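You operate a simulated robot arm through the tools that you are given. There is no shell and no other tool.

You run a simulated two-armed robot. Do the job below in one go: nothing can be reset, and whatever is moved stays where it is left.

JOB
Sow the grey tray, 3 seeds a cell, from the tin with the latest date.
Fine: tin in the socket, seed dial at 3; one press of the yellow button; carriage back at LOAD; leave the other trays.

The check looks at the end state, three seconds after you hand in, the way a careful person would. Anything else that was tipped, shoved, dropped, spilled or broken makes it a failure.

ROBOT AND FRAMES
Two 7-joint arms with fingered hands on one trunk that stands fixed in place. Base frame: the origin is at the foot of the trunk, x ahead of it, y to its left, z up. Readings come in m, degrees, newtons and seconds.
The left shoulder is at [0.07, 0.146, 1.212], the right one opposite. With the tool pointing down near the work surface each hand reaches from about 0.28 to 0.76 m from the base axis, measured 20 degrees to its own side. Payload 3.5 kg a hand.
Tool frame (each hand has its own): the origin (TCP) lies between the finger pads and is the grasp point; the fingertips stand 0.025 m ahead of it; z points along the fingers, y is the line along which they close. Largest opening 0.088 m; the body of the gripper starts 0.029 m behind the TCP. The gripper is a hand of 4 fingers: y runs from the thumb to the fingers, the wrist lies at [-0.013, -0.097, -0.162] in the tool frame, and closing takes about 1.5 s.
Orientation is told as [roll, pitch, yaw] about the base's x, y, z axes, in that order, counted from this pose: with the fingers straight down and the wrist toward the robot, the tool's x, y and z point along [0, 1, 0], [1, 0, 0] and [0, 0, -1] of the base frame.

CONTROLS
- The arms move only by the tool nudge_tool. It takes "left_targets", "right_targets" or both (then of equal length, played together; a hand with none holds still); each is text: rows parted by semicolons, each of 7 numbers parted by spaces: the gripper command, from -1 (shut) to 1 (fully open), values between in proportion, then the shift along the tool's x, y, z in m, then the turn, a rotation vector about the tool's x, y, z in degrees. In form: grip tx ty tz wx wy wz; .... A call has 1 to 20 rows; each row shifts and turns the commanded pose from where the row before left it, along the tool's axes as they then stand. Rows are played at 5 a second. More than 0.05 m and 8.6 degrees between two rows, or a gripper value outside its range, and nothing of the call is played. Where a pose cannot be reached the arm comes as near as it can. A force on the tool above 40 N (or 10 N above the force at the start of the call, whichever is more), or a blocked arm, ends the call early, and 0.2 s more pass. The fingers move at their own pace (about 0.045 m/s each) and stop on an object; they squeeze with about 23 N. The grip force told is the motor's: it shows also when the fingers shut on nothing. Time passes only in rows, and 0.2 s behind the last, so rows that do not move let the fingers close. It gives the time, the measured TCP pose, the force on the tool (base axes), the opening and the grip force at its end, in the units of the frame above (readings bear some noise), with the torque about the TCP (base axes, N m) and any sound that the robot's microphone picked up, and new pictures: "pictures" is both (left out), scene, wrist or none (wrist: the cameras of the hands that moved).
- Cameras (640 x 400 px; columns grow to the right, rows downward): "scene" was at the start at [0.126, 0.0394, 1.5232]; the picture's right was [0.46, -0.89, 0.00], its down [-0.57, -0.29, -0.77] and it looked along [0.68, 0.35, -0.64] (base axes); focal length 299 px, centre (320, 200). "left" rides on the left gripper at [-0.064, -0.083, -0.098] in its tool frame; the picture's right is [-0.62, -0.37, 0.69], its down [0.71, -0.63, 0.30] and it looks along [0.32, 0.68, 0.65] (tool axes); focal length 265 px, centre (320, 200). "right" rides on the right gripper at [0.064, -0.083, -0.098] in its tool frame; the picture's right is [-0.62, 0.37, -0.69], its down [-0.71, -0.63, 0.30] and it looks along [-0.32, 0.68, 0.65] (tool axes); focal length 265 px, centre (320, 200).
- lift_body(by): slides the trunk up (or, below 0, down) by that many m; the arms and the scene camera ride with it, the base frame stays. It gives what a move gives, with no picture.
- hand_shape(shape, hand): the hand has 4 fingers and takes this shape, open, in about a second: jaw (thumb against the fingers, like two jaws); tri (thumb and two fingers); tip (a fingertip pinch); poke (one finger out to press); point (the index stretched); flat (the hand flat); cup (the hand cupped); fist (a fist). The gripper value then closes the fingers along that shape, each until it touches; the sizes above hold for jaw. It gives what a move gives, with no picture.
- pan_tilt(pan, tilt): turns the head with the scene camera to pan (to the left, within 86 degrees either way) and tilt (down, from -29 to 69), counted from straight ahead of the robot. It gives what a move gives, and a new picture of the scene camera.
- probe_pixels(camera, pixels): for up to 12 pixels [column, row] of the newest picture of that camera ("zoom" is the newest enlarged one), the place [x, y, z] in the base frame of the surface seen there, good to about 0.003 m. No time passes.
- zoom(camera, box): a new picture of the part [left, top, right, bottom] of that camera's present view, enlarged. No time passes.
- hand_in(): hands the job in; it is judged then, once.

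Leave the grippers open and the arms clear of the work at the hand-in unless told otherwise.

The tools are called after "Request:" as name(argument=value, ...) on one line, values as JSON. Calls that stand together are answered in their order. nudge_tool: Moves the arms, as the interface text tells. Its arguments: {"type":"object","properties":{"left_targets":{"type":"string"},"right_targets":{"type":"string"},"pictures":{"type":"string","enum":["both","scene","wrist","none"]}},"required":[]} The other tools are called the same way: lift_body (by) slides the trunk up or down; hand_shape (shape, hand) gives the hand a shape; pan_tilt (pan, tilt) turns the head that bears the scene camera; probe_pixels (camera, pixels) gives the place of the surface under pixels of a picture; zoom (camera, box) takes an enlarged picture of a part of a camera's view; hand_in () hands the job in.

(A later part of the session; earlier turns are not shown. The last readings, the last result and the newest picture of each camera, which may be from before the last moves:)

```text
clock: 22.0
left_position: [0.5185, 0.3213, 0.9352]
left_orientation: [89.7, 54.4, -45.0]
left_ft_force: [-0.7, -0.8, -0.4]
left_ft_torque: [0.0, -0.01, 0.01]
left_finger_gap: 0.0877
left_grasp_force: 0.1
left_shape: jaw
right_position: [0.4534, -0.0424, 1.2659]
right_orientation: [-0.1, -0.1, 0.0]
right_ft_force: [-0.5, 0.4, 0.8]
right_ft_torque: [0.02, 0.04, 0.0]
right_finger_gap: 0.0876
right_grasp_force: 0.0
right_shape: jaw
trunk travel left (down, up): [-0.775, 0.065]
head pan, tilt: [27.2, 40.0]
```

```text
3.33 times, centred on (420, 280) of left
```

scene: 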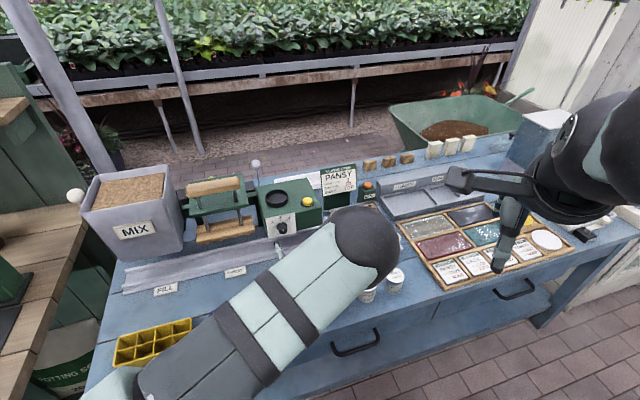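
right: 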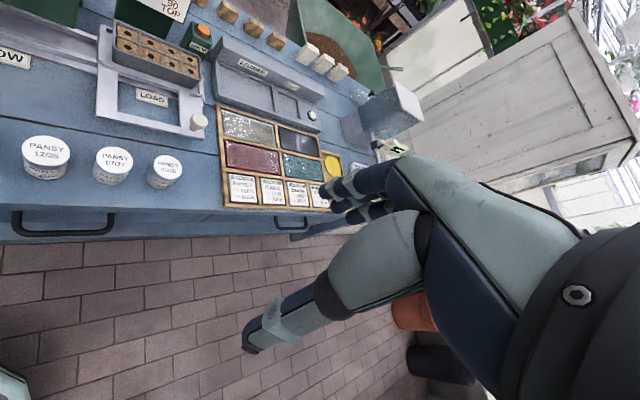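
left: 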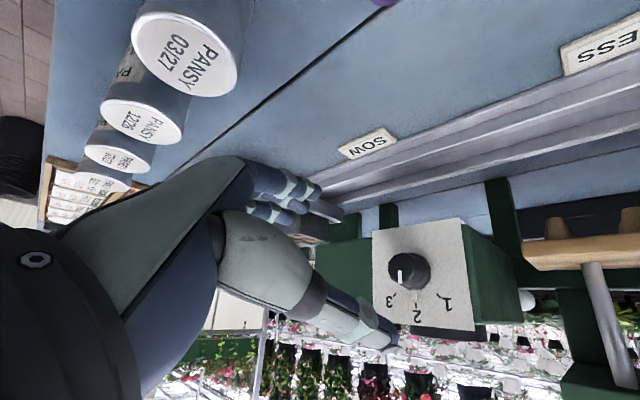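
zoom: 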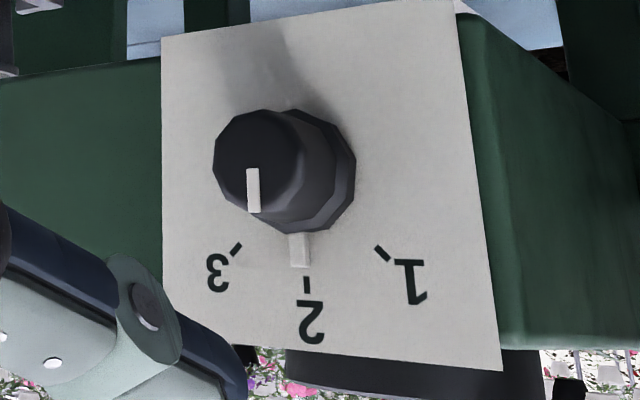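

The pointer now stands on 2, slightly past the tick. I'll roll the hand back 48° in free air for a second stroke.

Request:
nudge_tool(left_targets="1 0 0 0 0 0 -8;1 0 0 0 0 0 -8;1 0 0 0 0 0 -8;1 0 0 0 0 0 -8;1 0 0 0 0 0 -8;1 0 0 0 0 0 -8;1 0 0 0 0 0 0", pictures="both")

```text
clock: 23.6
left_position: [0.5194, 0.3216, 0.9348]
left_orientation: [89.8, 6.3, -44.9]
left_ft_force: [-0.1, -0.7, 0.1]
left_ft_torque: [-0.01, 0.01, 0.03]
left_finger_gap: 0.0876
left_grasp_force: 0.0
left_shape: jaw
right_position: [0.4541, -0.0423, 1.2658]
right_orientation: [0.0, 0.0, 0.0]
right_ft_force: [0.1, -0.7, -0.1]
right_ft_torque: [-0.05, 0.0, 0.04]
right_finger_gap: 0.0877
right_grasp_force: 0.1
right_shape: jaw
trunk travel left (down, up): [-0.775, 0.065]
head pan, tilt: [27.2, 40.0]
```

scene: 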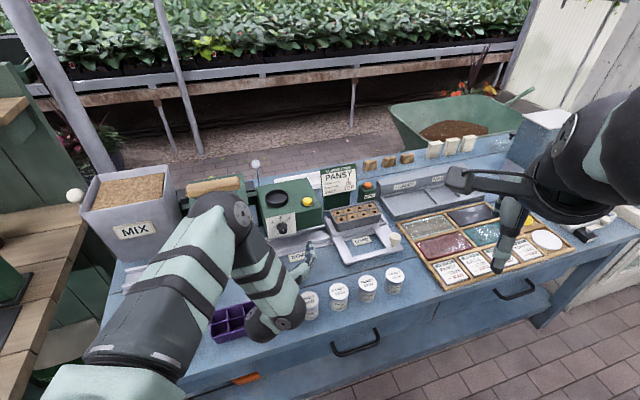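
left: 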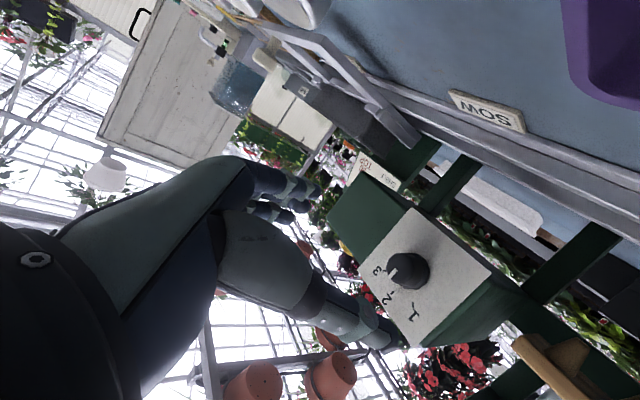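

Everything lines up again. I'll slide in, grip, and check before the second turn.

Request:
nudge_tool(left_targets="1 0 0 0.027 0 0 0;1 0 0 0.027 0 0 0;1 0 0 0.025 0 0 0;1 0 0 0 0 0 0;0 0 0 0 0 0 0;-0.4 0 0 0 0 0 0;-0.7 0 0 0 0 0 0;-1 0 0 0 0 0 0;-1 0 0 0 0 0 0;-1 0 0 0 0 0 0;-1 0 0 0 0 0 0", pictures="wrist")

```text
clock: 26.0
left_position: [0.5738, 0.3774, 0.9348]
left_orientation: [89.7, 6.4, -44.9]
left_ft_force: [-2.4, -0.2, -2.0]
left_ft_torque: [0.02, 0.01, 0.01]
left_finger_gap: 0.0177
left_grasp_force: 23.1
left_shape: jaw
right_position: [0.4538, -0.042, 1.2662]
right_orientation: [0.0, 0.1, 0.0]
right_ft_force: [-0.1, -0.1, -0.1]
right_ft_torque: [0.0, 0.0, 0.04]
right_finger_gap: 0.0878
right_grasp_force: 0.0
right_shape: jaw
trunk travel left (down, up): [-0.775, 0.065]
head pan, tilt: [27.2, 40.0]
```

left: 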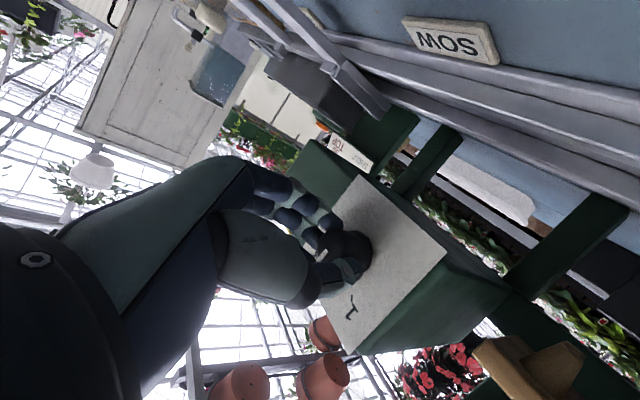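

The grip is good at 17.7 mm. I'll turn about 43° more clockwise, a little less than before because the pointer was slightly past 2, then release and back off to look.

Request:
nudge_tool(left_targets="-1 0 0 0 0 0 6;-1 0 0 0 0 0 6;-1 0 0 0 0 0 6;-1 0 0 0 0 0 6;-1 0 0 0 0 0 6;-1 0 0 0 0 0 6;-1 0 0 0 0 0 7;-1 0 0 0 0 0 0;-1 0 0 0 0 0 0;0 0 0 0 0 0 0;1 0 0 0 0 0 0;1 0 0 0 0 0 0;1 0 0 0 0 0 0;1 0 0 0 0 0 0;1 0 0 -0.02 0 0 0;1 0 0 -0.03 0 0 0;1 0 0 -0.03 0 0 0", pictures="both")

```text
clock: 29.6
left_position: [0.5179, 0.3195, 0.9362]
left_orientation: [89.7, 49.4, -45.1]
left_ft_force: [0.7, -0.1, 0.0]
left_ft_torque: [-0.04, -0.03, 0.02]
left_finger_gap: 0.0874
left_grasp_force: 0.1
left_shape: jaw
right_position: [0.4537, -0.0424, 1.2659]
right_orientation: [0.0, 0.0, 0.0]
right_ft_force: [-0.7, 0.3, 0.1]
right_ft_torque: [0.0, 0.01, -0.01]
right_finger_gap: 0.0877
right_grasp_force: 0.0
right_shape: jaw
trunk travel left (down, up): [-0.775, 0.065]
head pan, tilt: [27.2, 40.0]
```

scene: 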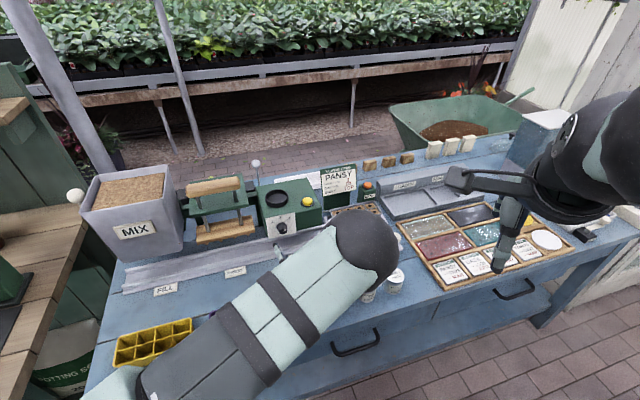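
left: 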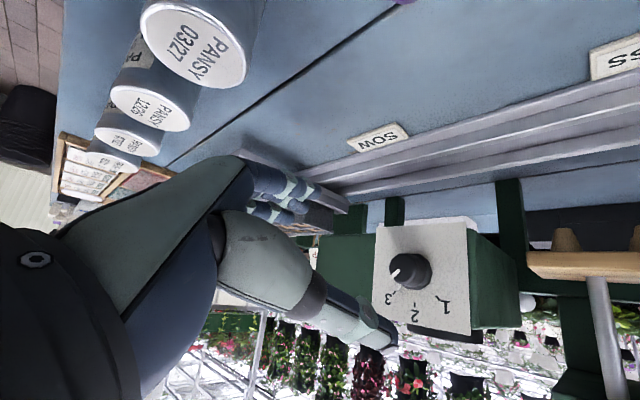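

Request:
zoom(camera="left", box=[360, 220, 480, 340])

Request:
zoom(camera="scene", box=[255, 175, 335, 245])

```text
3.33 times, centred on (420, 280) of left
```

zoom: 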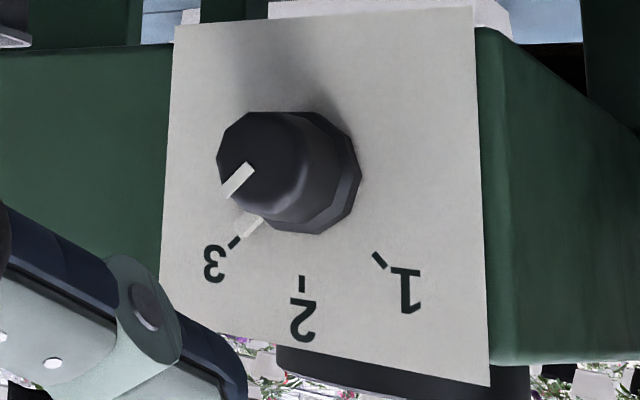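

```text
5.71 times, centred on (295, 210) of scene
```

zoom: 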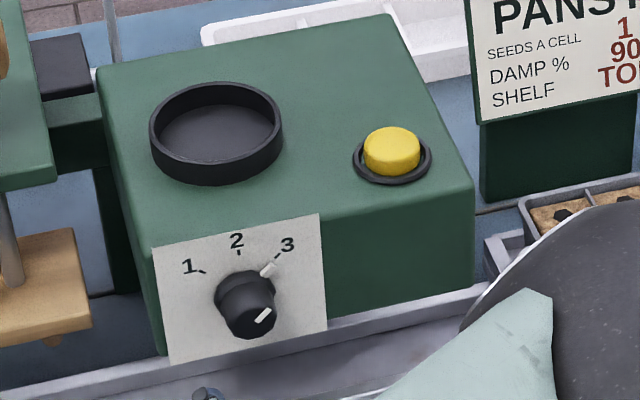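

The dial reads 3: the nub and the face line both point to the 3 tick. Next is the tin. I'll lift the hand straight up, roll it back and turn the fingers down, all in free air above the bench front.

Request:
nudge_tool(left_targets="1 0.0262 -0.0302 0 0 0 0;1 0.0262 -0.0302 0 0 0 0;1 0.0262 -0.0302 0 0 0 0;1 0.0262 -0.0302 0 0 0 0;1 0.0262 -0.0302 0 0 0 0;1 0 0 0 0 0 -8.2;1 0 0 0 0 0 -8.2;1 0 0 0 0 0 -8.2;1 0 0 0 0 0 -8.2;1 0 0 0 0 0 -8.2;1 0 0 0 0 0 -8.2", pictures="scene")

```text
clock: 30.8
left_position: [0.4853, 0.3335, 1.024]
left_orientation: [72.2, 56.0, -57.1]
left_ft_force: [-1.4, 0.3, -0.3]
left_ft_torque: [-0.03, 0.01, -0.04]
left_finger_gap: 0.0876
left_grasp_force: 0.0
left_shape: jaw
right_position: [0.4539, -0.0425, 1.2662]
right_orientation: [-0.1, -0.1, 0.0]
right_ft_force: [0.2, 0.4, 0.3]
right_ft_torque: [0.04, -0.03, 0.01]
right_finger_gap: 0.0878
right_grasp_force: 0.0
right_shape: jaw
trunk travel left (down, up): [-0.775, 0.065]
head pan, tilt: [27.2, 40.0]
stopped in row 5 (left hand): the arm was blocked; the commanded pose is now the measured one
```

scene: 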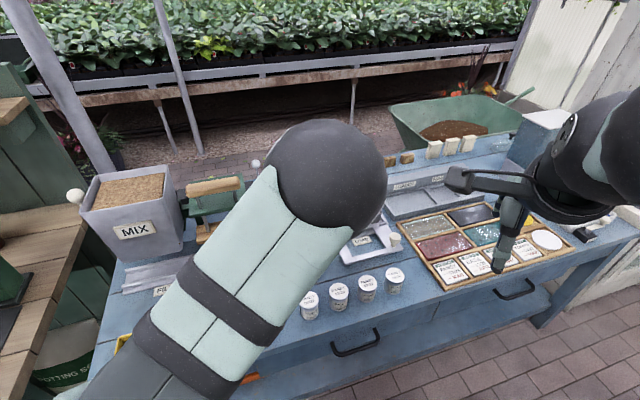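

The arm blocked at z 1.024, which looks like the same roll limit as before. I'll roll back here first and then rise.

Request:
nudge_tool(left_targets="1 0 0 0 0 0 -8.2;1 0 0 0 0 0 -8.2;1 0 0 0 0 0 -8.2;1 0 0 0 0 0 -8.2;1 0 0 0 0 0 -8.2;1 0 0 0 0 0 -8.2;1 0 0 0 0 0 0", pictures="both")

```text
clock: 32.4
left_position: [0.486, 0.3312, 1.0256]
left_orientation: [80.3, 7.9, -43.8]
left_ft_force: [0.1, -0.6, -0.2]
left_ft_torque: [-0.01, 0.0, 0.0]
left_finger_gap: 0.0877
left_grasp_force: 0.1
left_shape: jaw
right_position: [0.454, -0.0413, 1.2661]
right_orientation: [0.1, 0.0, 0.0]
right_ft_force: [0.1, -0.6, 0.9]
right_ft_torque: [0.04, -0.01, 0.01]
right_finger_gap: 0.0878
right_grasp_force: 0.1
right_shape: jaw
trunk travel left (down, up): [-0.775, 0.065]
head pan, tilt: [27.2, 40.0]
```

scene: 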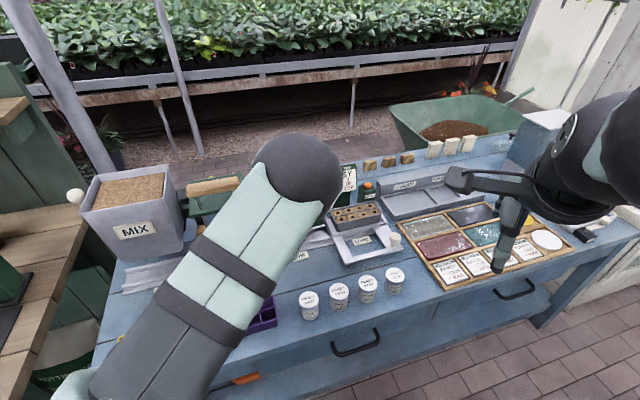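
left: 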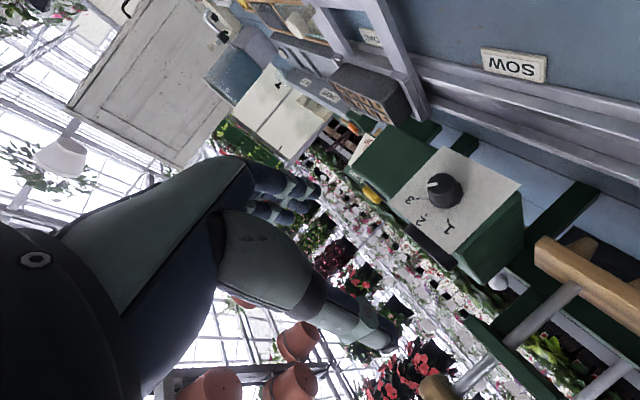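

Rolled back fine. Now I'll swing the fingers down about the closing axis, 80°.

Request:
nudge_tool(left_targets="1 0 0 0 0 -8 0;1 0 0 0 0 -8 0;1 0 0 0 0 -8 0;1 0 0 0 0 -8 0;1 0 0 0 0 -8 0;1 0 0 0 0 -8 0;1 0 0 0 0 -8 0;1 0 0 0 0 -8 0;1 0 0 0 0 -8 0;1 0 0 0 0 -8 0;1 0 0 0 0 0 0", pictures="both")

```text
clock: 34.8
left_position: [0.4856, 0.3306, 1.0251]
left_orientation: [0.1, 8.1, -43.8]
left_ft_force: [0.3, 0.0, 0.4]
left_ft_torque: [0.01, 0.0, 0.01]
left_finger_gap: 0.0874
left_grasp_force: 0.0
left_shape: jaw
right_position: [0.4534, -0.0435, 1.2671]
right_orientation: [0.0, 0.0, 0.0]
right_ft_force: [-0.6, 0.8, -0.3]
right_ft_torque: [-0.01, 0.04, 0.0]
right_finger_gap: 0.0875
right_grasp_force: 0.0
right_shape: jaw
trunk travel left (down, up): [-0.775, 0.065]
head pan, tilt: [27.2, 40.0]
```

scene: 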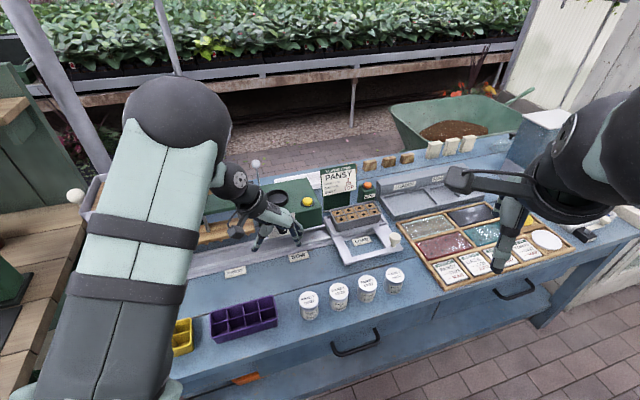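
left: 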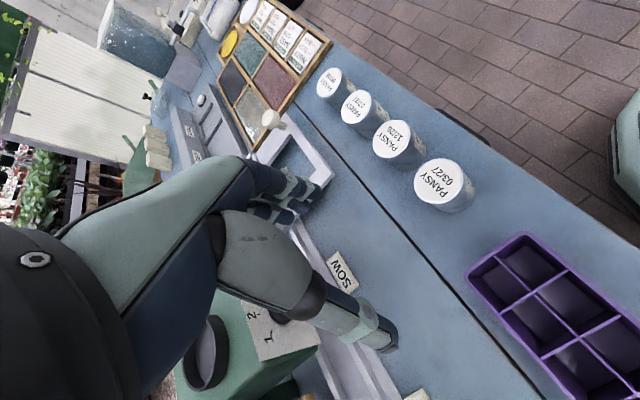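

The fingers are down again (8° tilt, yaw −44°). I'll level the left hand, turn it to yaw +20° and raise it 10 cm. At the same time I'll move the right hand aside to the right so the left arm has room over the tins.

Request:
nudge_tool(left_targets="1 0 0 0 -8.1 0 0;1 0 0 -0.02 0 0 -8;1 0 0 -0.02 0 0 -8;1 0 0 -0.02 0 0 -8;1 0 0 -0.02 0 0 -8;1 0 0 -0.02 0 0 -8;1 0 0 0 0 0 -8;1 0 0 0 0 0 -8;1 0 0 0 0 0 -8", right_targets="1 -0.024 -0.006 0 0 0 0;1 -0.024 -0.006 0 0 0 0;1 -0.024 -0.006 0 0 0 0;1 -0.024 -0.006 0 0 0 0;1 -0.024 -0.006 0 0 0 0;1 -0.024 -0.006 0 0 0 0;1 -0.024 -0.006 0 0 0 0;1 -0.024 -0.006 0 0 0 0;1 -0.024 -0.006 0 0 0 0", pictures="both")

```text
clock: 36.8
left_position: [0.486, 0.328, 1.1258]
left_orientation: [0.2, -0.4, 20.2]
left_ft_force: [-0.5, 0.0, -0.2]
left_ft_torque: [0.02, 0.02, 0.01]
left_finger_gap: 0.0877
left_grasp_force: 0.1
left_shape: jaw
right_position: [0.399, -0.2618, 1.2647]
right_orientation: [0.1, 0.0, 0.1]
right_ft_force: [-0.1, -0.2, -0.1]
right_ft_torque: [0.04, 0.0, 0.0]
right_finger_gap: 0.0875
right_grasp_force: 0.0
right_shape: jaw
trunk travel left (down, up): [-0.775, 0.065]
head pan, tilt: [27.2, 40.0]
```

scene: 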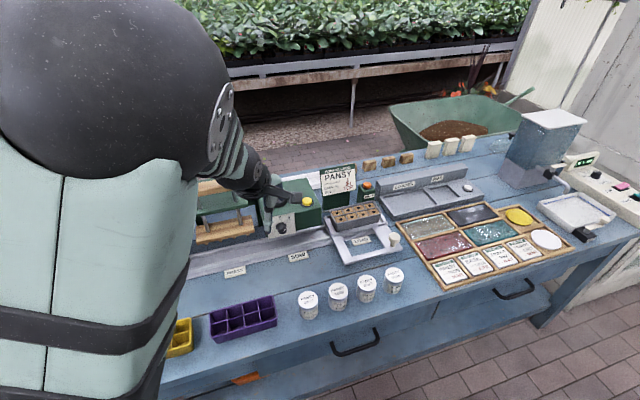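
right: 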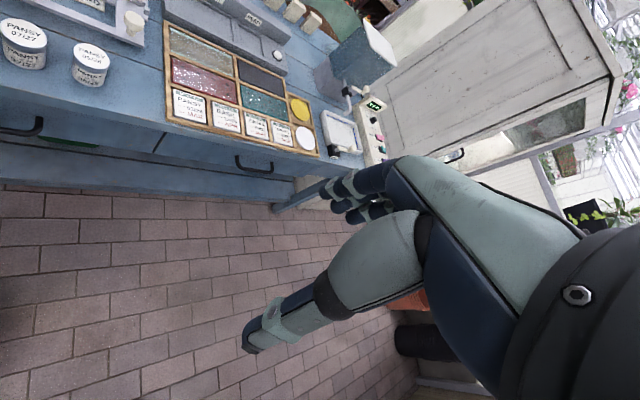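
left: 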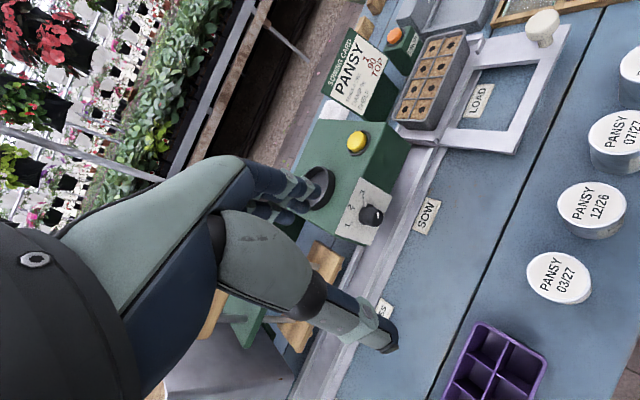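

Both arms are fine and the tins are untouched. I'll move the left hand to a point above the 05/28 tin at (0.645, 0.0816), staying high.

Request:
nudge_tool(left_targets="1 -0.0358 0.008 0 0 0 0;1 -0.0358 0.008 0 0 0 0;1 -0.0358 0.008 0 0 0 0;1 -0.0358 0.008 0 0 0 0;1 -0.0358 0.008 0 0 0 0;1 -0.0358 0.008 0 0 0 0;1 -0.0358 0.008 0 0 0 0;1 -0.0355 0.008 0 0 0 0;1 0 0 0 0 0 0", pictures="both")

```text
clock: 38.8
left_position: [0.6489, 0.0953, 1.1268]
left_orientation: [-1.7, 0.3, 21.7]
left_ft_force: [0.4, -0.1, -0.2]
left_ft_torque: [-0.02, 0.02, 0.0]
left_finger_gap: 0.0877
left_grasp_force: 0.0
left_shape: jaw
right_position: [0.3969, -0.259, 1.2665]
right_orientation: [-0.1, 0.0, 0.0]
right_ft_force: [0.6, -0.3, -0.1]
right_ft_torque: [0.0, 0.04, 0.01]
right_finger_gap: 0.0875
right_grasp_force: 0.0
right_shape: jaw
trunk travel left (down, up): [-0.775, 0.065]
head pan, tilt: [27.2, 40.0]
```

scene: 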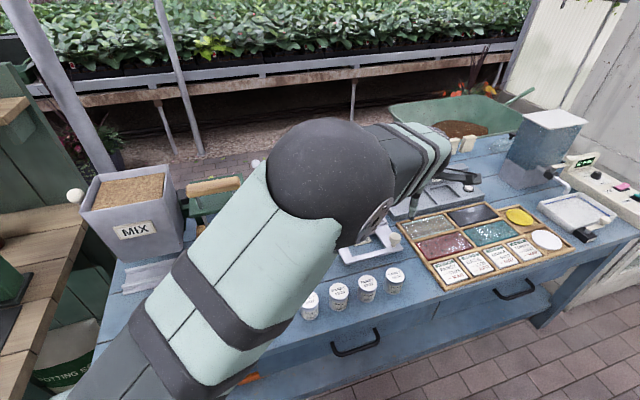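
left: 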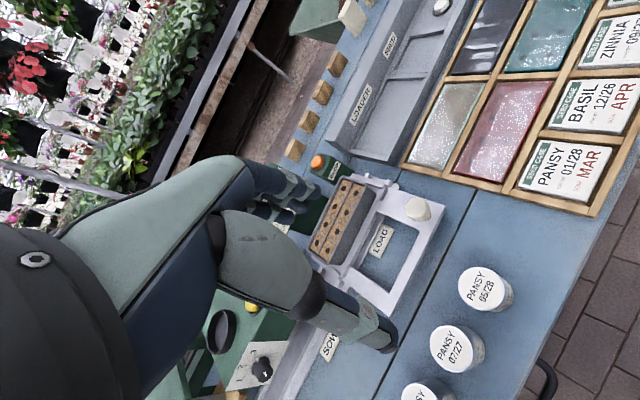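

The hand arrived close but 14 mm short in y, tilted 1.7°. I'll let it settle and see whether it converges.

Request:
nudge_tool(left_targets="1 0 0 0 0 0 0;1 0 0 0 0 0 0", pictures="none")

```text
clock: 39.4
left_position: [0.6469, 0.0975, 1.1264]
left_orientation: [-1.5, 0.5, 21.8]
left_ft_force: [-0.4, 0.6, 0.8]
left_ft_torque: [0.0, 0.01, 0.0]
left_finger_gap: 0.0876
left_grasp_force: 0.0
left_shape: jaw
right_position: [0.3994, -0.2588, 1.2649]
right_orientation: [0.0, -0.1, -0.1]
right_ft_force: [0.0, 0.1, -1.8]
right_ft_torque: [0.02, -0.02, 0.02]
right_finger_gap: 0.0879
right_grasp_force: 0.0
right_shape: jaw
trunk travel left (down, up): [-0.775, 0.065]
head pan, tilt: [27.2, 40.0]
```

It's steady there, so there may be a joint limit at this height. I'll lower 12 cm toward the tin while correcting position and tilt, still 10 cm above it, and recheck.

Request:
nudge_tool(left_targets="1 -0.0035 -0.002 0.03 -0.25 0.3 0;1 -0.0035 -0.002 0.03 -0.25 0.3 0;1 -0.0035 -0.002 0.03 -0.25 0.3 0;1 -0.0035 -0.002 0.03 -0.25 0.3 0;1 0 0 0 0 0 0", pictures="both")

```text
clock: 40.6
left_position: [0.6427, 0.0735, 1.0043]
left_orientation: [1.5, -1.4, 20.3]
left_ft_force: [-0.1, -1.0, -1.2]
left_ft_torque: [-0.03, -0.01, -0.01]
left_finger_gap: 0.0876
left_grasp_force: 0.0
left_shape: jaw
right_position: [0.3989, -0.2583, 1.2656]
right_orientation: [0.0, 0.1, -0.1]
right_ft_force: [0.6, -0.2, -0.1]
right_ft_torque: [-0.04, -0.01, 0.02]
right_finger_gap: 0.0875
right_grasp_force: 0.0
right_shape: jaw
trunk travel left (down, up): [-0.775, 0.065]
head pan, tilt: [27.2, 40.0]
```

scene: 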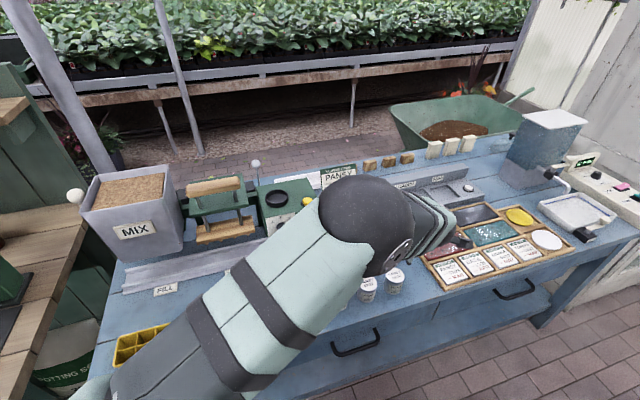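
left: 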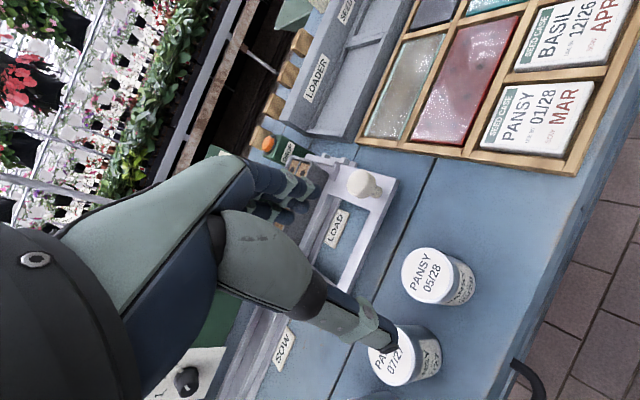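

It's now over the tin at (0.643, 0.074, 1.004), with a small overshoot. I'll correct by about 8 mm, level the hand, and lower to just above the lids.

Request:
nudge_tool(left_targets="1 0.0068 0.005 0 1.83 -0.92 0;1 0 0 0.028 0 0 0;1 0 0 0.028 0 0 0;1 0 0 0.028 0 0 0;1 0 0 0 0 0 0", pictures="both")

```text
clock: 41.8
left_position: [0.6452, 0.0785, 0.9204]
left_orientation: [0.4, 0.5, 20.1]
left_ft_force: [-0.2, -0.3, 0.6]
left_ft_torque: [0.03, -0.02, 0.01]
left_finger_gap: 0.0876
left_grasp_force: 0.1
left_shape: jaw
right_position: [0.3992, -0.2595, 1.2653]
right_orientation: [0.0, 0.0, 0.0]
right_ft_force: [-0.2, -0.6, -0.1]
right_ft_torque: [0.0, 0.0, 0.02]
right_finger_gap: 0.0875
right_grasp_force: 0.1
right_shape: jaw
trunk travel left (down, up): [-0.775, 0.065]
head pan, tilt: [27.2, 40.0]
```

scene: 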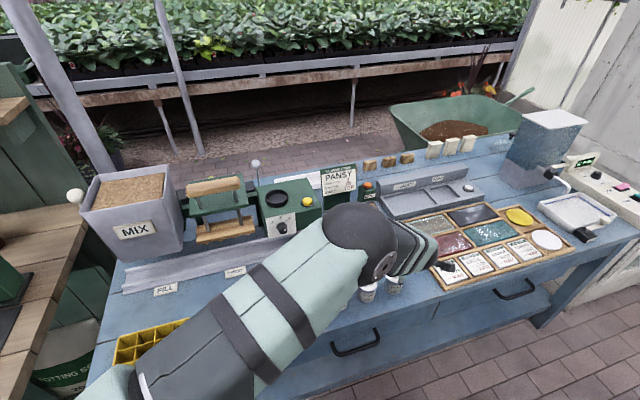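
left: 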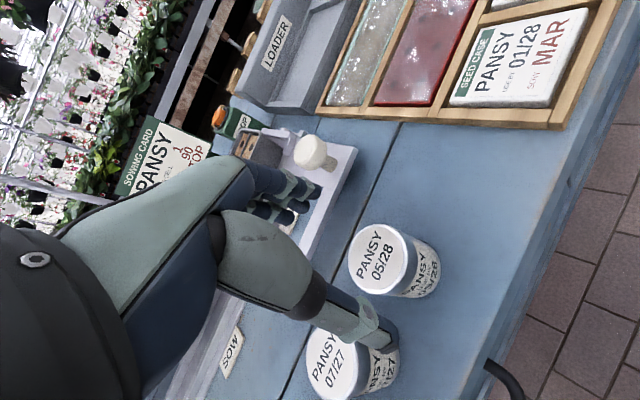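

The hand sits just above the 05/28 tin, whose lid shows at left camera (380,258). I'll probe the lid to centre it exactly.

Request:
probe_pixels(camera="left", pixels=[[380, 258], [354, 258], [407, 258], [380, 228], [380, 289], [360, 236], [400, 282], [358, 280], [402, 236], [450, 328], [352, 370], [330, 150]])

```text
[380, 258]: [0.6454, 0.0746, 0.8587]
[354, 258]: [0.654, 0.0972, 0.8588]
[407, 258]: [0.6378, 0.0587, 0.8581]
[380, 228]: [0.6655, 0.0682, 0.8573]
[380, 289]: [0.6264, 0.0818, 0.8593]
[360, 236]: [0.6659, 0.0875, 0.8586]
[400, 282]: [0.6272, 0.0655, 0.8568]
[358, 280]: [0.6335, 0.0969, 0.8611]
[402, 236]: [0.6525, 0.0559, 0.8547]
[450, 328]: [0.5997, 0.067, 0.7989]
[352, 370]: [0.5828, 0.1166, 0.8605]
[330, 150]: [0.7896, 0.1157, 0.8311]
```

The two cameras put the lid centre at about (0.6453, 0.078), and my TCP is right over it. I'll lower 74 mm so the pads sit around the top of the tin and then close.

Request:
nudge_tool(left_targets="1 0 0 0.025 0 0 0;1 0 0 0.025 0 0 0;1 0 0 0.0245 0 0 0;1 0 0 0 0 0 0", pictures="wrist")

```text
clock: 42.8
left_position: [0.6442, 0.0789, 0.8462]
left_orientation: [0.4, 0.5, 20.1]
left_ft_force: [0.3, 0.5, 0.4]
left_ft_torque: [0.02, 0.0, 0.01]
left_finger_gap: 0.0878
left_grasp_force: 0.0
left_shape: jaw
right_position: [0.4, -0.2599, 1.2664]
right_orientation: [0.0, 0.0, 0.0]
right_ft_force: [0.8, -0.1, -0.2]
right_ft_torque: [0.0, -0.01, -0.01]
right_finger_gap: 0.0875
right_grasp_force: 0.0
right_shape: jaw
trunk travel left (down, up): [-0.775, 0.065]
head pan, tilt: [27.2, 40.0]
```

left: 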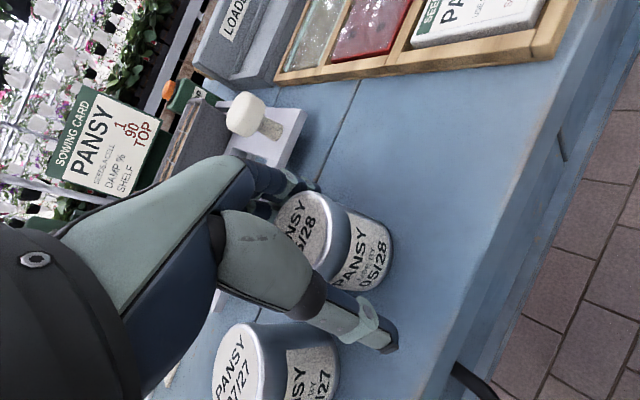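

The fingers straddle the tin marked "PANSY … 05/28" with no contact force. I'll close gently.

Request:
nudge_tool(left_targets="0.6 0 0 0 0 0 0;0.3 0 0 0 0 0 0;0.1 0 0 0 0 0 0;-0.2 0 0 0 0 0 0;-0.5 0 0 0 0 0 0;-1 0 0 0 0 0 0;-1 0 0 0 0 0 0;-1 0 0 0 0 0 0", pictures="wrist")

```text
clock: 44.6
left_position: [0.6437, 0.0782, 0.8455]
left_orientation: [0.4, 0.5, 20.1]
left_ft_force: [-0.2, -0.5, -0.1]
left_ft_torque: [0.02, -0.02, 0.0]
left_finger_gap: 0.0413
left_grasp_force: 23.3
left_shape: jaw
right_position: [0.401, -0.2589, 1.2658]
right_orientation: [0.0, 0.1, 0.0]
right_ft_force: [0.8, -0.1, -0.7]
right_ft_torque: [-0.03, -0.01, 0.03]
right_finger_gap: 0.0875
right_grasp_force: 0.0
right_shape: jaw
trunk travel left (down, up): [-0.775, 0.065]
head pan, tilt: [27.2, 40.0]
```

left: 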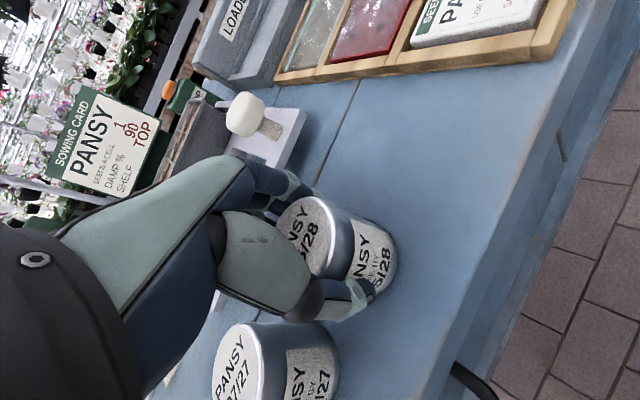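

The tin is held: gap 41 mm, grip 23 N. I'll lift straight up 10 cm and check that it comes along.

Request:
nudge_tool(left_targets="-1 0 0 -0.01 0 0 0;-1 0 0 -0.02 0 0 0;-1 0 0 -0.03 0 0 0;-1 0 0 -0.03 0 0 0;-1 0 0 -0.03 0 0 0", pictures="both")

```text
clock: 45.8
left_position: [0.6429, 0.0782, 0.9654]
left_orientation: [0.4, 0.7, 20.2]
left_ft_force: [-0.5, 0.0, 0.2]
left_ft_torque: [0.0, 0.01, -0.01]
left_finger_gap: 0.0414
left_grasp_force: 22.9
left_shape: jaw
right_position: [0.3985, -0.258, 1.2657]
right_orientation: [0.0, -0.2, 0.0]
right_ft_force: [0.9, -0.9, 0.9]
right_ft_torque: [-0.02, 0.0, 0.0]
right_finger_gap: 0.0874
right_grasp_force: 0.0
right_shape: jaw
trunk travel left (down, up): [-0.775, 0.065]
head pan, tilt: [27.2, 40.0]
```

scene: 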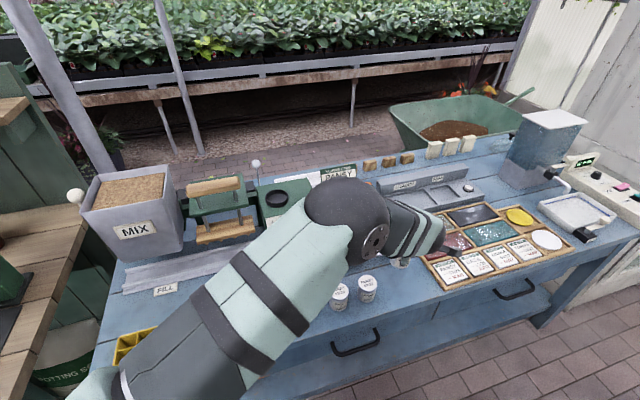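
left: 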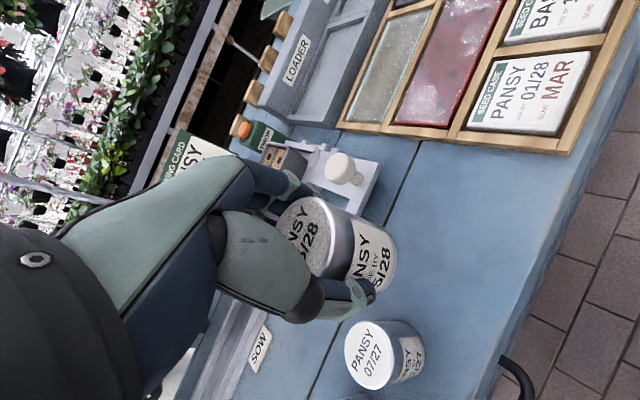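

The tin is firmly in the hand. The socket is visible in the scene at (278,198), so I'll zoom in and probe its ring again for an accurate centre before carrying the tin over.

Request:
zoom(camera="scene", box=[250, 175, 310, 235])

```text
6.67 times, centred on (280, 205) of scene
```

zoom: 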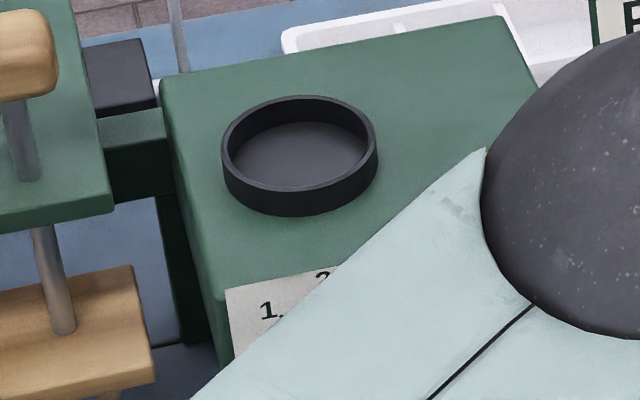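

Request:
probe_pixels(camera="zoom", pixels=[[225, 145], [375, 143], [300, 98], [300, 188], [245, 112], [355, 112], [247, 176], [352, 176], [300, 155], [300, 125], [300, 180], [350, 150]])

Request:
probe_pixels(camera="zoom", pixels=[[300, 213], [245, 190], [180, 90], [420, 60], [400, 170], [450, 130], [234, 145], [366, 143]])

```text
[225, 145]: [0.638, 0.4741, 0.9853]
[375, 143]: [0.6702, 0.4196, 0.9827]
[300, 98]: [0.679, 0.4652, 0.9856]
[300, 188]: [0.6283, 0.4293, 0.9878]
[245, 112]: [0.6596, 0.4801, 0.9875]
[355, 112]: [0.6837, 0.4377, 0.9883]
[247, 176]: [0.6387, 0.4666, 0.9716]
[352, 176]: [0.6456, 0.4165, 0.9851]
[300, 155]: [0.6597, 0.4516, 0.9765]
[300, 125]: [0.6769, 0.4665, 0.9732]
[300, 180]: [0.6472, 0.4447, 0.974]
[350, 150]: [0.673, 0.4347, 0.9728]
```

```text
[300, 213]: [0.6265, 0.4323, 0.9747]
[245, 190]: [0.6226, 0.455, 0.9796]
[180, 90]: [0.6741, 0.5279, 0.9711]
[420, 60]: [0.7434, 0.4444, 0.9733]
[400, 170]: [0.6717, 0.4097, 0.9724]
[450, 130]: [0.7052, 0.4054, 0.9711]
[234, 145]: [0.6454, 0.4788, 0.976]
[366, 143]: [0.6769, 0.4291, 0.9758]
```

The socket centre is (0.6535, 0.4475), with an outer ring of about 63 mm, a rim at z 0.986 and a floor at z 0.973. I'll also check how high the neighbouring press is. Then I'll raise the tin to z≈1.085 and carry it halfway.

Request:
probe_pixels(camera="scene", pixels=[[215, 187], [235, 180], [255, 162], [240, 200], [195, 190], [260, 195]])

Request:
nudge_tool(left_targets="-1 0 0 -0.03 0 0 0;-1 0 0 -0.03 0 0 0;-1 0 0 -0.03 0 0 0;-1 0 0 -0.03 0 0 0;-1 0.0343 0.01374 0 0 0 0;-1 0.0343 0.01374 0 0 0 0;-1 0.0343 0.01374 0 0 0 0;-1 0.0343 0.01374 0 0 0 0;-1 0.0343 0.01374 0 0 0 0", pictures="both")

```text
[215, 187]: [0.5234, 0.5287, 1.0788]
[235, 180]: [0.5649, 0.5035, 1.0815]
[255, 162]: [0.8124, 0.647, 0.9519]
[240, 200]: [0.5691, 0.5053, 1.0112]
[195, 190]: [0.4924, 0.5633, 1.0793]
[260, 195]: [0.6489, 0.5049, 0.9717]
```

```text
clock: 47.8
left_position: [0.6524, 0.2636, 1.0864]
left_orientation: [0.3, 0.6, 20.1]
left_ft_force: [0.4, 0.4, -1.2]
left_ft_torque: [-0.04, 0.03, 0.0]
left_finger_gap: 0.0411
left_grasp_force: 22.9
left_shape: jaw
right_position: [0.3996, -0.258, 1.2651]
right_orientation: [-0.1, 0.0, -0.1]
right_ft_force: [0.1, -0.4, 0.0]
right_ft_torque: [-0.03, 0.0, 0.01]
right_finger_gap: 0.0874
right_grasp_force: 0.1
right_shape: jaw
trunk travel left (down, up): [-0.775, 0.065]
head pan, tilt: [27.2, 40.0]
```

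scene: 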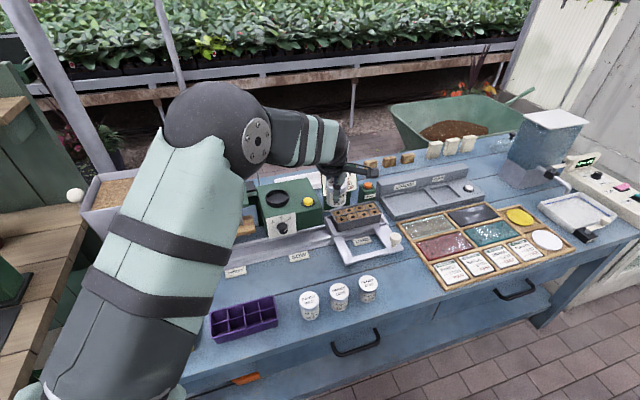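
left: 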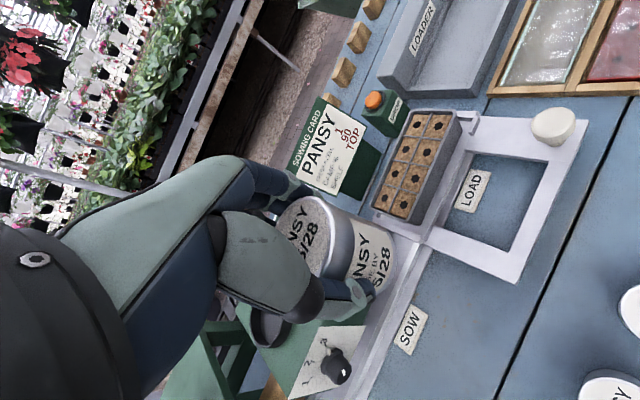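

The tin is held steadily at z 1.086. The press handle end is near (0.57, 0.50, 1.08), so I'll turn the hand to yaw 45° to keep the palm away from it, then carry the tin on to just above the socket.

Request:
nudge_tool(left_targets="-1 0 0 0 0 0 -8.3;-1 0 0 0 0 0 -8.3;-1 0 0 0 0 0 -8.3;-1 0.02585 0.02616 0 0 0 0;-1 0.02585 0.02616 0 0 0 0;-1 0.02585 0.02616 0 0 0 0;-1 0.02585 0.02616 0 0 0 0;-1 0.02585 0.02616 0 0 0 0;-1 0 0 0 0 0 0", pictures="both")

```text
clock: 49.8
left_position: [0.6516, 0.4458, 1.0873]
left_orientation: [0.6, 0.3, 45.0]
left_ft_force: [-0.1, -0.3, -0.8]
left_ft_torque: [-0.01, -0.04, 0.01]
left_finger_gap: 0.0416
left_grasp_force: 22.9
left_shape: jaw
right_position: [0.399, -0.2602, 1.2653]
right_orientation: [-0.1, 0.0, 0.1]
right_ft_force: [0.2, 0.2, 0.9]
right_ft_torque: [0.0, 0.01, -0.03]
right_finger_gap: 0.0875
right_grasp_force: 0.1
right_shape: jaw
trunk travel left (down, up): [-0.775, 0.065]
head pan, tilt: [27.2, 40.0]
```

scene: 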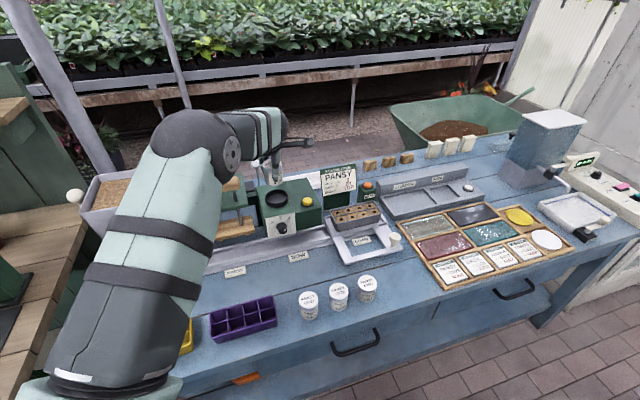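
left: 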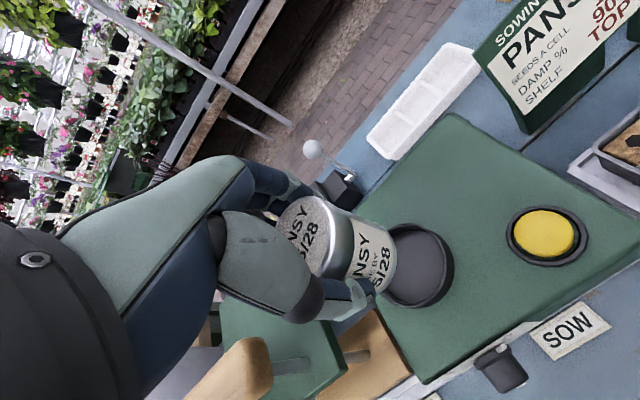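

The tin is right above the socket. I'll probe the tin's lid and the socket ring in the left camera to compare their centres before lowering.

Request:
zoom(camera="left", box=[250, 170, 470, 330])

Request:
probe_pixels(camera="left", pixels=[[315, 238], [300, 215], [325, 205], [345, 225], [335, 265], [325, 275], [375, 250], [390, 265], [355, 215], [350, 285]])

Request:
probe_pixels(camera="left", pixels=[[451, 260], [440, 235], [410, 225], [440, 295], [410, 305], [420, 260], [545, 232], [430, 300]])

```text
2.50 times, centred on (360, 250) of left
```

zoom: 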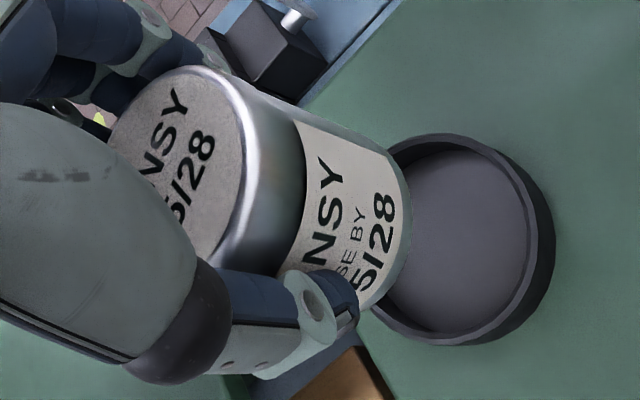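

```text
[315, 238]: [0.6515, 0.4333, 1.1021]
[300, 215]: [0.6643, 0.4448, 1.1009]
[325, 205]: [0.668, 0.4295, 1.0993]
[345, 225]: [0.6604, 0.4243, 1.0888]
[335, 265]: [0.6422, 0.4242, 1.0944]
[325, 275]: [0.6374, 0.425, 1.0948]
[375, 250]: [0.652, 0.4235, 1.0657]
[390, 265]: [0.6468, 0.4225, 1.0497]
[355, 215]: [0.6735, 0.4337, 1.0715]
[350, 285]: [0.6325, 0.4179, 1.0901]
```

```text
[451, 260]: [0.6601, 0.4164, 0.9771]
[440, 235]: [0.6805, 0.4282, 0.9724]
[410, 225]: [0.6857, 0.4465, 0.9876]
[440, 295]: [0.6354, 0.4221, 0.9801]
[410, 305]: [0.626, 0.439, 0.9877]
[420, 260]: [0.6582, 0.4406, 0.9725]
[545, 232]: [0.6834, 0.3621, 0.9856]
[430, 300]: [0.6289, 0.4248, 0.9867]
```

The tin's centre works out at (0.653, 0.446) and the socket's at (0.654, 0.4475), so they agree within about 2 mm. I'll nudge 2 mm toward the box back and lower until the tin bottom is just above the rim.

Request:
nudge_tool(left_targets="-1 0 0.0018 0.02 0 0 0;-1 0 0 0.02 0 0 0;-1 0 0 0.015 0 0 0;-1 0 0 0 0 0 0", pictures="both")

```text
clock: 50.8
left_position: [0.6523, 0.449, 1.0335]
left_orientation: [0.5, 0.2, 44.9]
left_ft_force: [-0.5, -0.2, -0.8]
left_ft_torque: [0.0, 0.02, -0.03]
left_finger_gap: 0.0414
left_grasp_force: 22.9
left_shape: jaw
right_position: [0.3999, -0.2588, 1.2661]
right_orientation: [0.0, 0.0, -0.1]
right_ft_force: [-0.1, 0.6, -0.7]
right_ft_torque: [-0.01, 0.0, 0.0]
right_finger_gap: 0.0876
right_grasp_force: 0.1
right_shape: jaw
trunk travel left (down, up): [-0.775, 0.065]
head pan, tilt: [27.2, 40.0]
```

scene: 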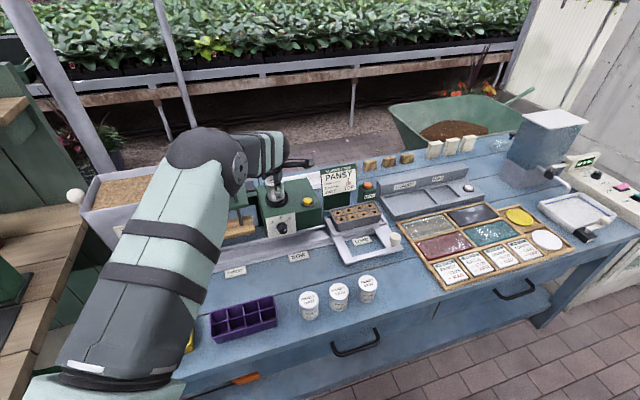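
left: 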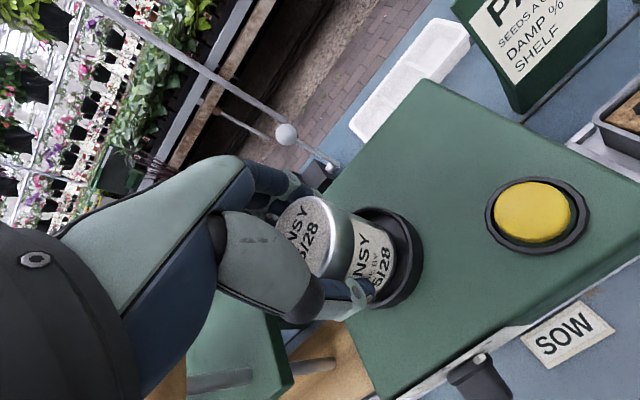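

Request:
zoom(camera="left", box=[260, 180, 460, 330])

Request:
zoom(camera="scene", box=[240, 150, 330, 240])

```text
2.67 times, centred on (360, 255) of left
```

zoom: 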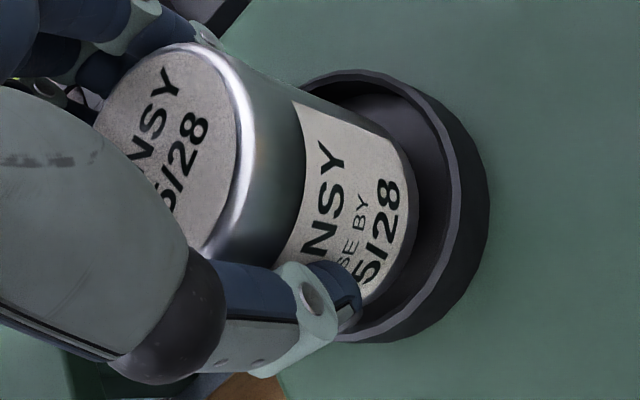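

```text
4.44 times, centred on (285, 195) of scene
```

zoom: 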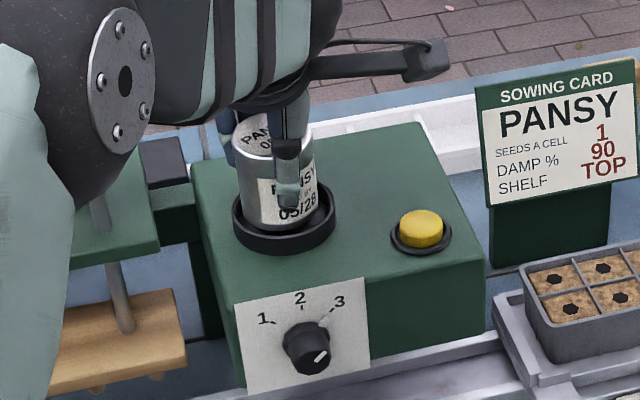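

The tin is centred over the ring in both views. I'll lower it slowly by the remaining ~16 mm and watch the force.

Request:
nudge_tool(left_targets="-1 0 0 0.004 0 0 0;-1 0 0 0.004 0 0 0;-1 0 0 0.004 0 0 0;-1 0 0 0.002 0 0 0;-1 0 0 0 0 0 0", pictures="wrist")

```text
clock: 52.0
left_position: [0.6525, 0.4491, 1.0181]
left_orientation: [0.7, 0.3, 45.1]
left_ft_force: [-0.2, 0.7, -0.6]
left_ft_torque: [-0.01, -0.03, -0.02]
left_finger_gap: 0.0413
left_grasp_force: 22.9
left_shape: jaw
right_position: [0.4004, -0.2583, 1.2655]
right_orientation: [0.0, 0.0, 0.0]
right_ft_force: [-0.5, 0.3, 0.2]
right_ft_torque: [-0.01, 0.03, -0.02]
right_finger_gap: 0.0876
right_grasp_force: 0.0
right_shape: jaw
trunk travel left (down, up): [-0.775, 0.065]
head pan, tilt: [27.2, 40.0]
```

left: 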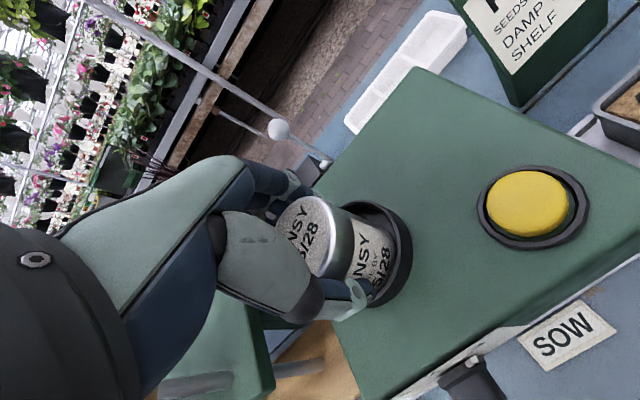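

There's no contact yet, so the tin bottom is about 1–2 mm above the socket floor. I'll lower in 1 mm steps.

Request:
nudge_tool(left_targets="-1 0 0 0.001 0 0 0;-1 0 0 0.001 0 0 0;-1 0 0 0 0 0 0", pictures="none")

```text
clock: 52.8
left_position: [0.6532, 0.4484, 1.0167]
left_orientation: [0.5, 0.3, 45.0]
left_ft_force: [0.9, 0.5, 3.9]
left_ft_torque: [0.03, -0.02, -0.02]
left_finger_gap: 0.0414
left_grasp_force: 22.5
left_shape: jaw
right_position: [0.3983, -0.2594, 1.2649]
right_orientation: [0.0, 0.0, 0.0]
right_ft_force: [0.5, -0.4, 0.2]
right_ft_torque: [0.01, 0.0, 0.0]
right_finger_gap: 0.0878
right_grasp_force: 0.0
right_shape: jaw
trunk travel left (down, up): [-0.775, 0.065]
head pan, tilt: [27.2, 40.0]
```

Contact: 3.9 N upward at z 1.0167, so the tin is on the socket floor. I'll open the hand slowly.

Request:
nudge_tool(left_targets="-0.4 0 0 0 0 0 0;0 0 0 0 0 0 0;0.3 0 0 0 0 0 0;0.6 0 0 0 0 0 0;0.9 0 0 0 0 0 0;0.9 0 0 0 0 0 0", pictures="both")

```text
clock: 54.2
left_position: [0.652, 0.4488, 1.0158]
left_orientation: [0.6, 0.3, 45.0]
left_ft_force: [-0.1, 0.3, -1.2]
left_ft_torque: [0.01, 0.03, -0.01]
left_finger_gap: 0.0832
left_grasp_force: 0.1
left_shape: jaw
right_position: [0.3981, -0.2588, 1.2658]
right_orientation: [0.1, 0.0, 0.0]
right_ft_force: [-0.4, -0.7, -0.1]
right_ft_torque: [-0.01, 0.0, -0.02]
right_finger_gap: 0.0876
right_grasp_force: 0.0
right_shape: jaw
trunk travel left (down, up): [-0.775, 0.065]
head pan, tilt: [27.2, 40.0]
```

scene: 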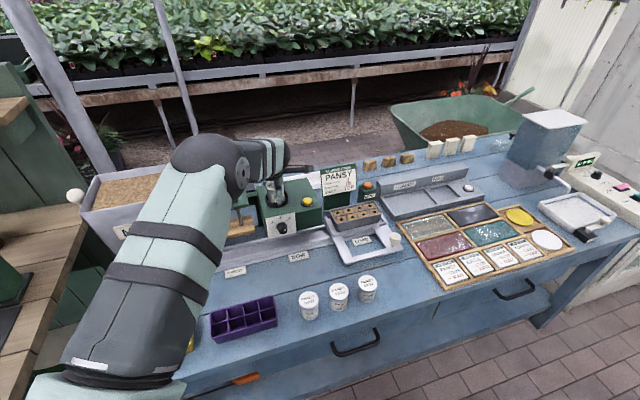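
left: 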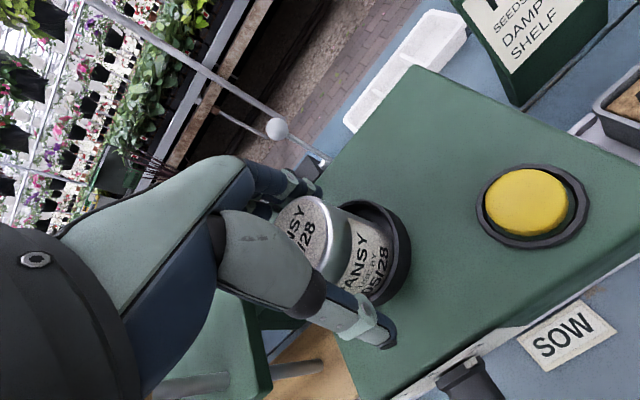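

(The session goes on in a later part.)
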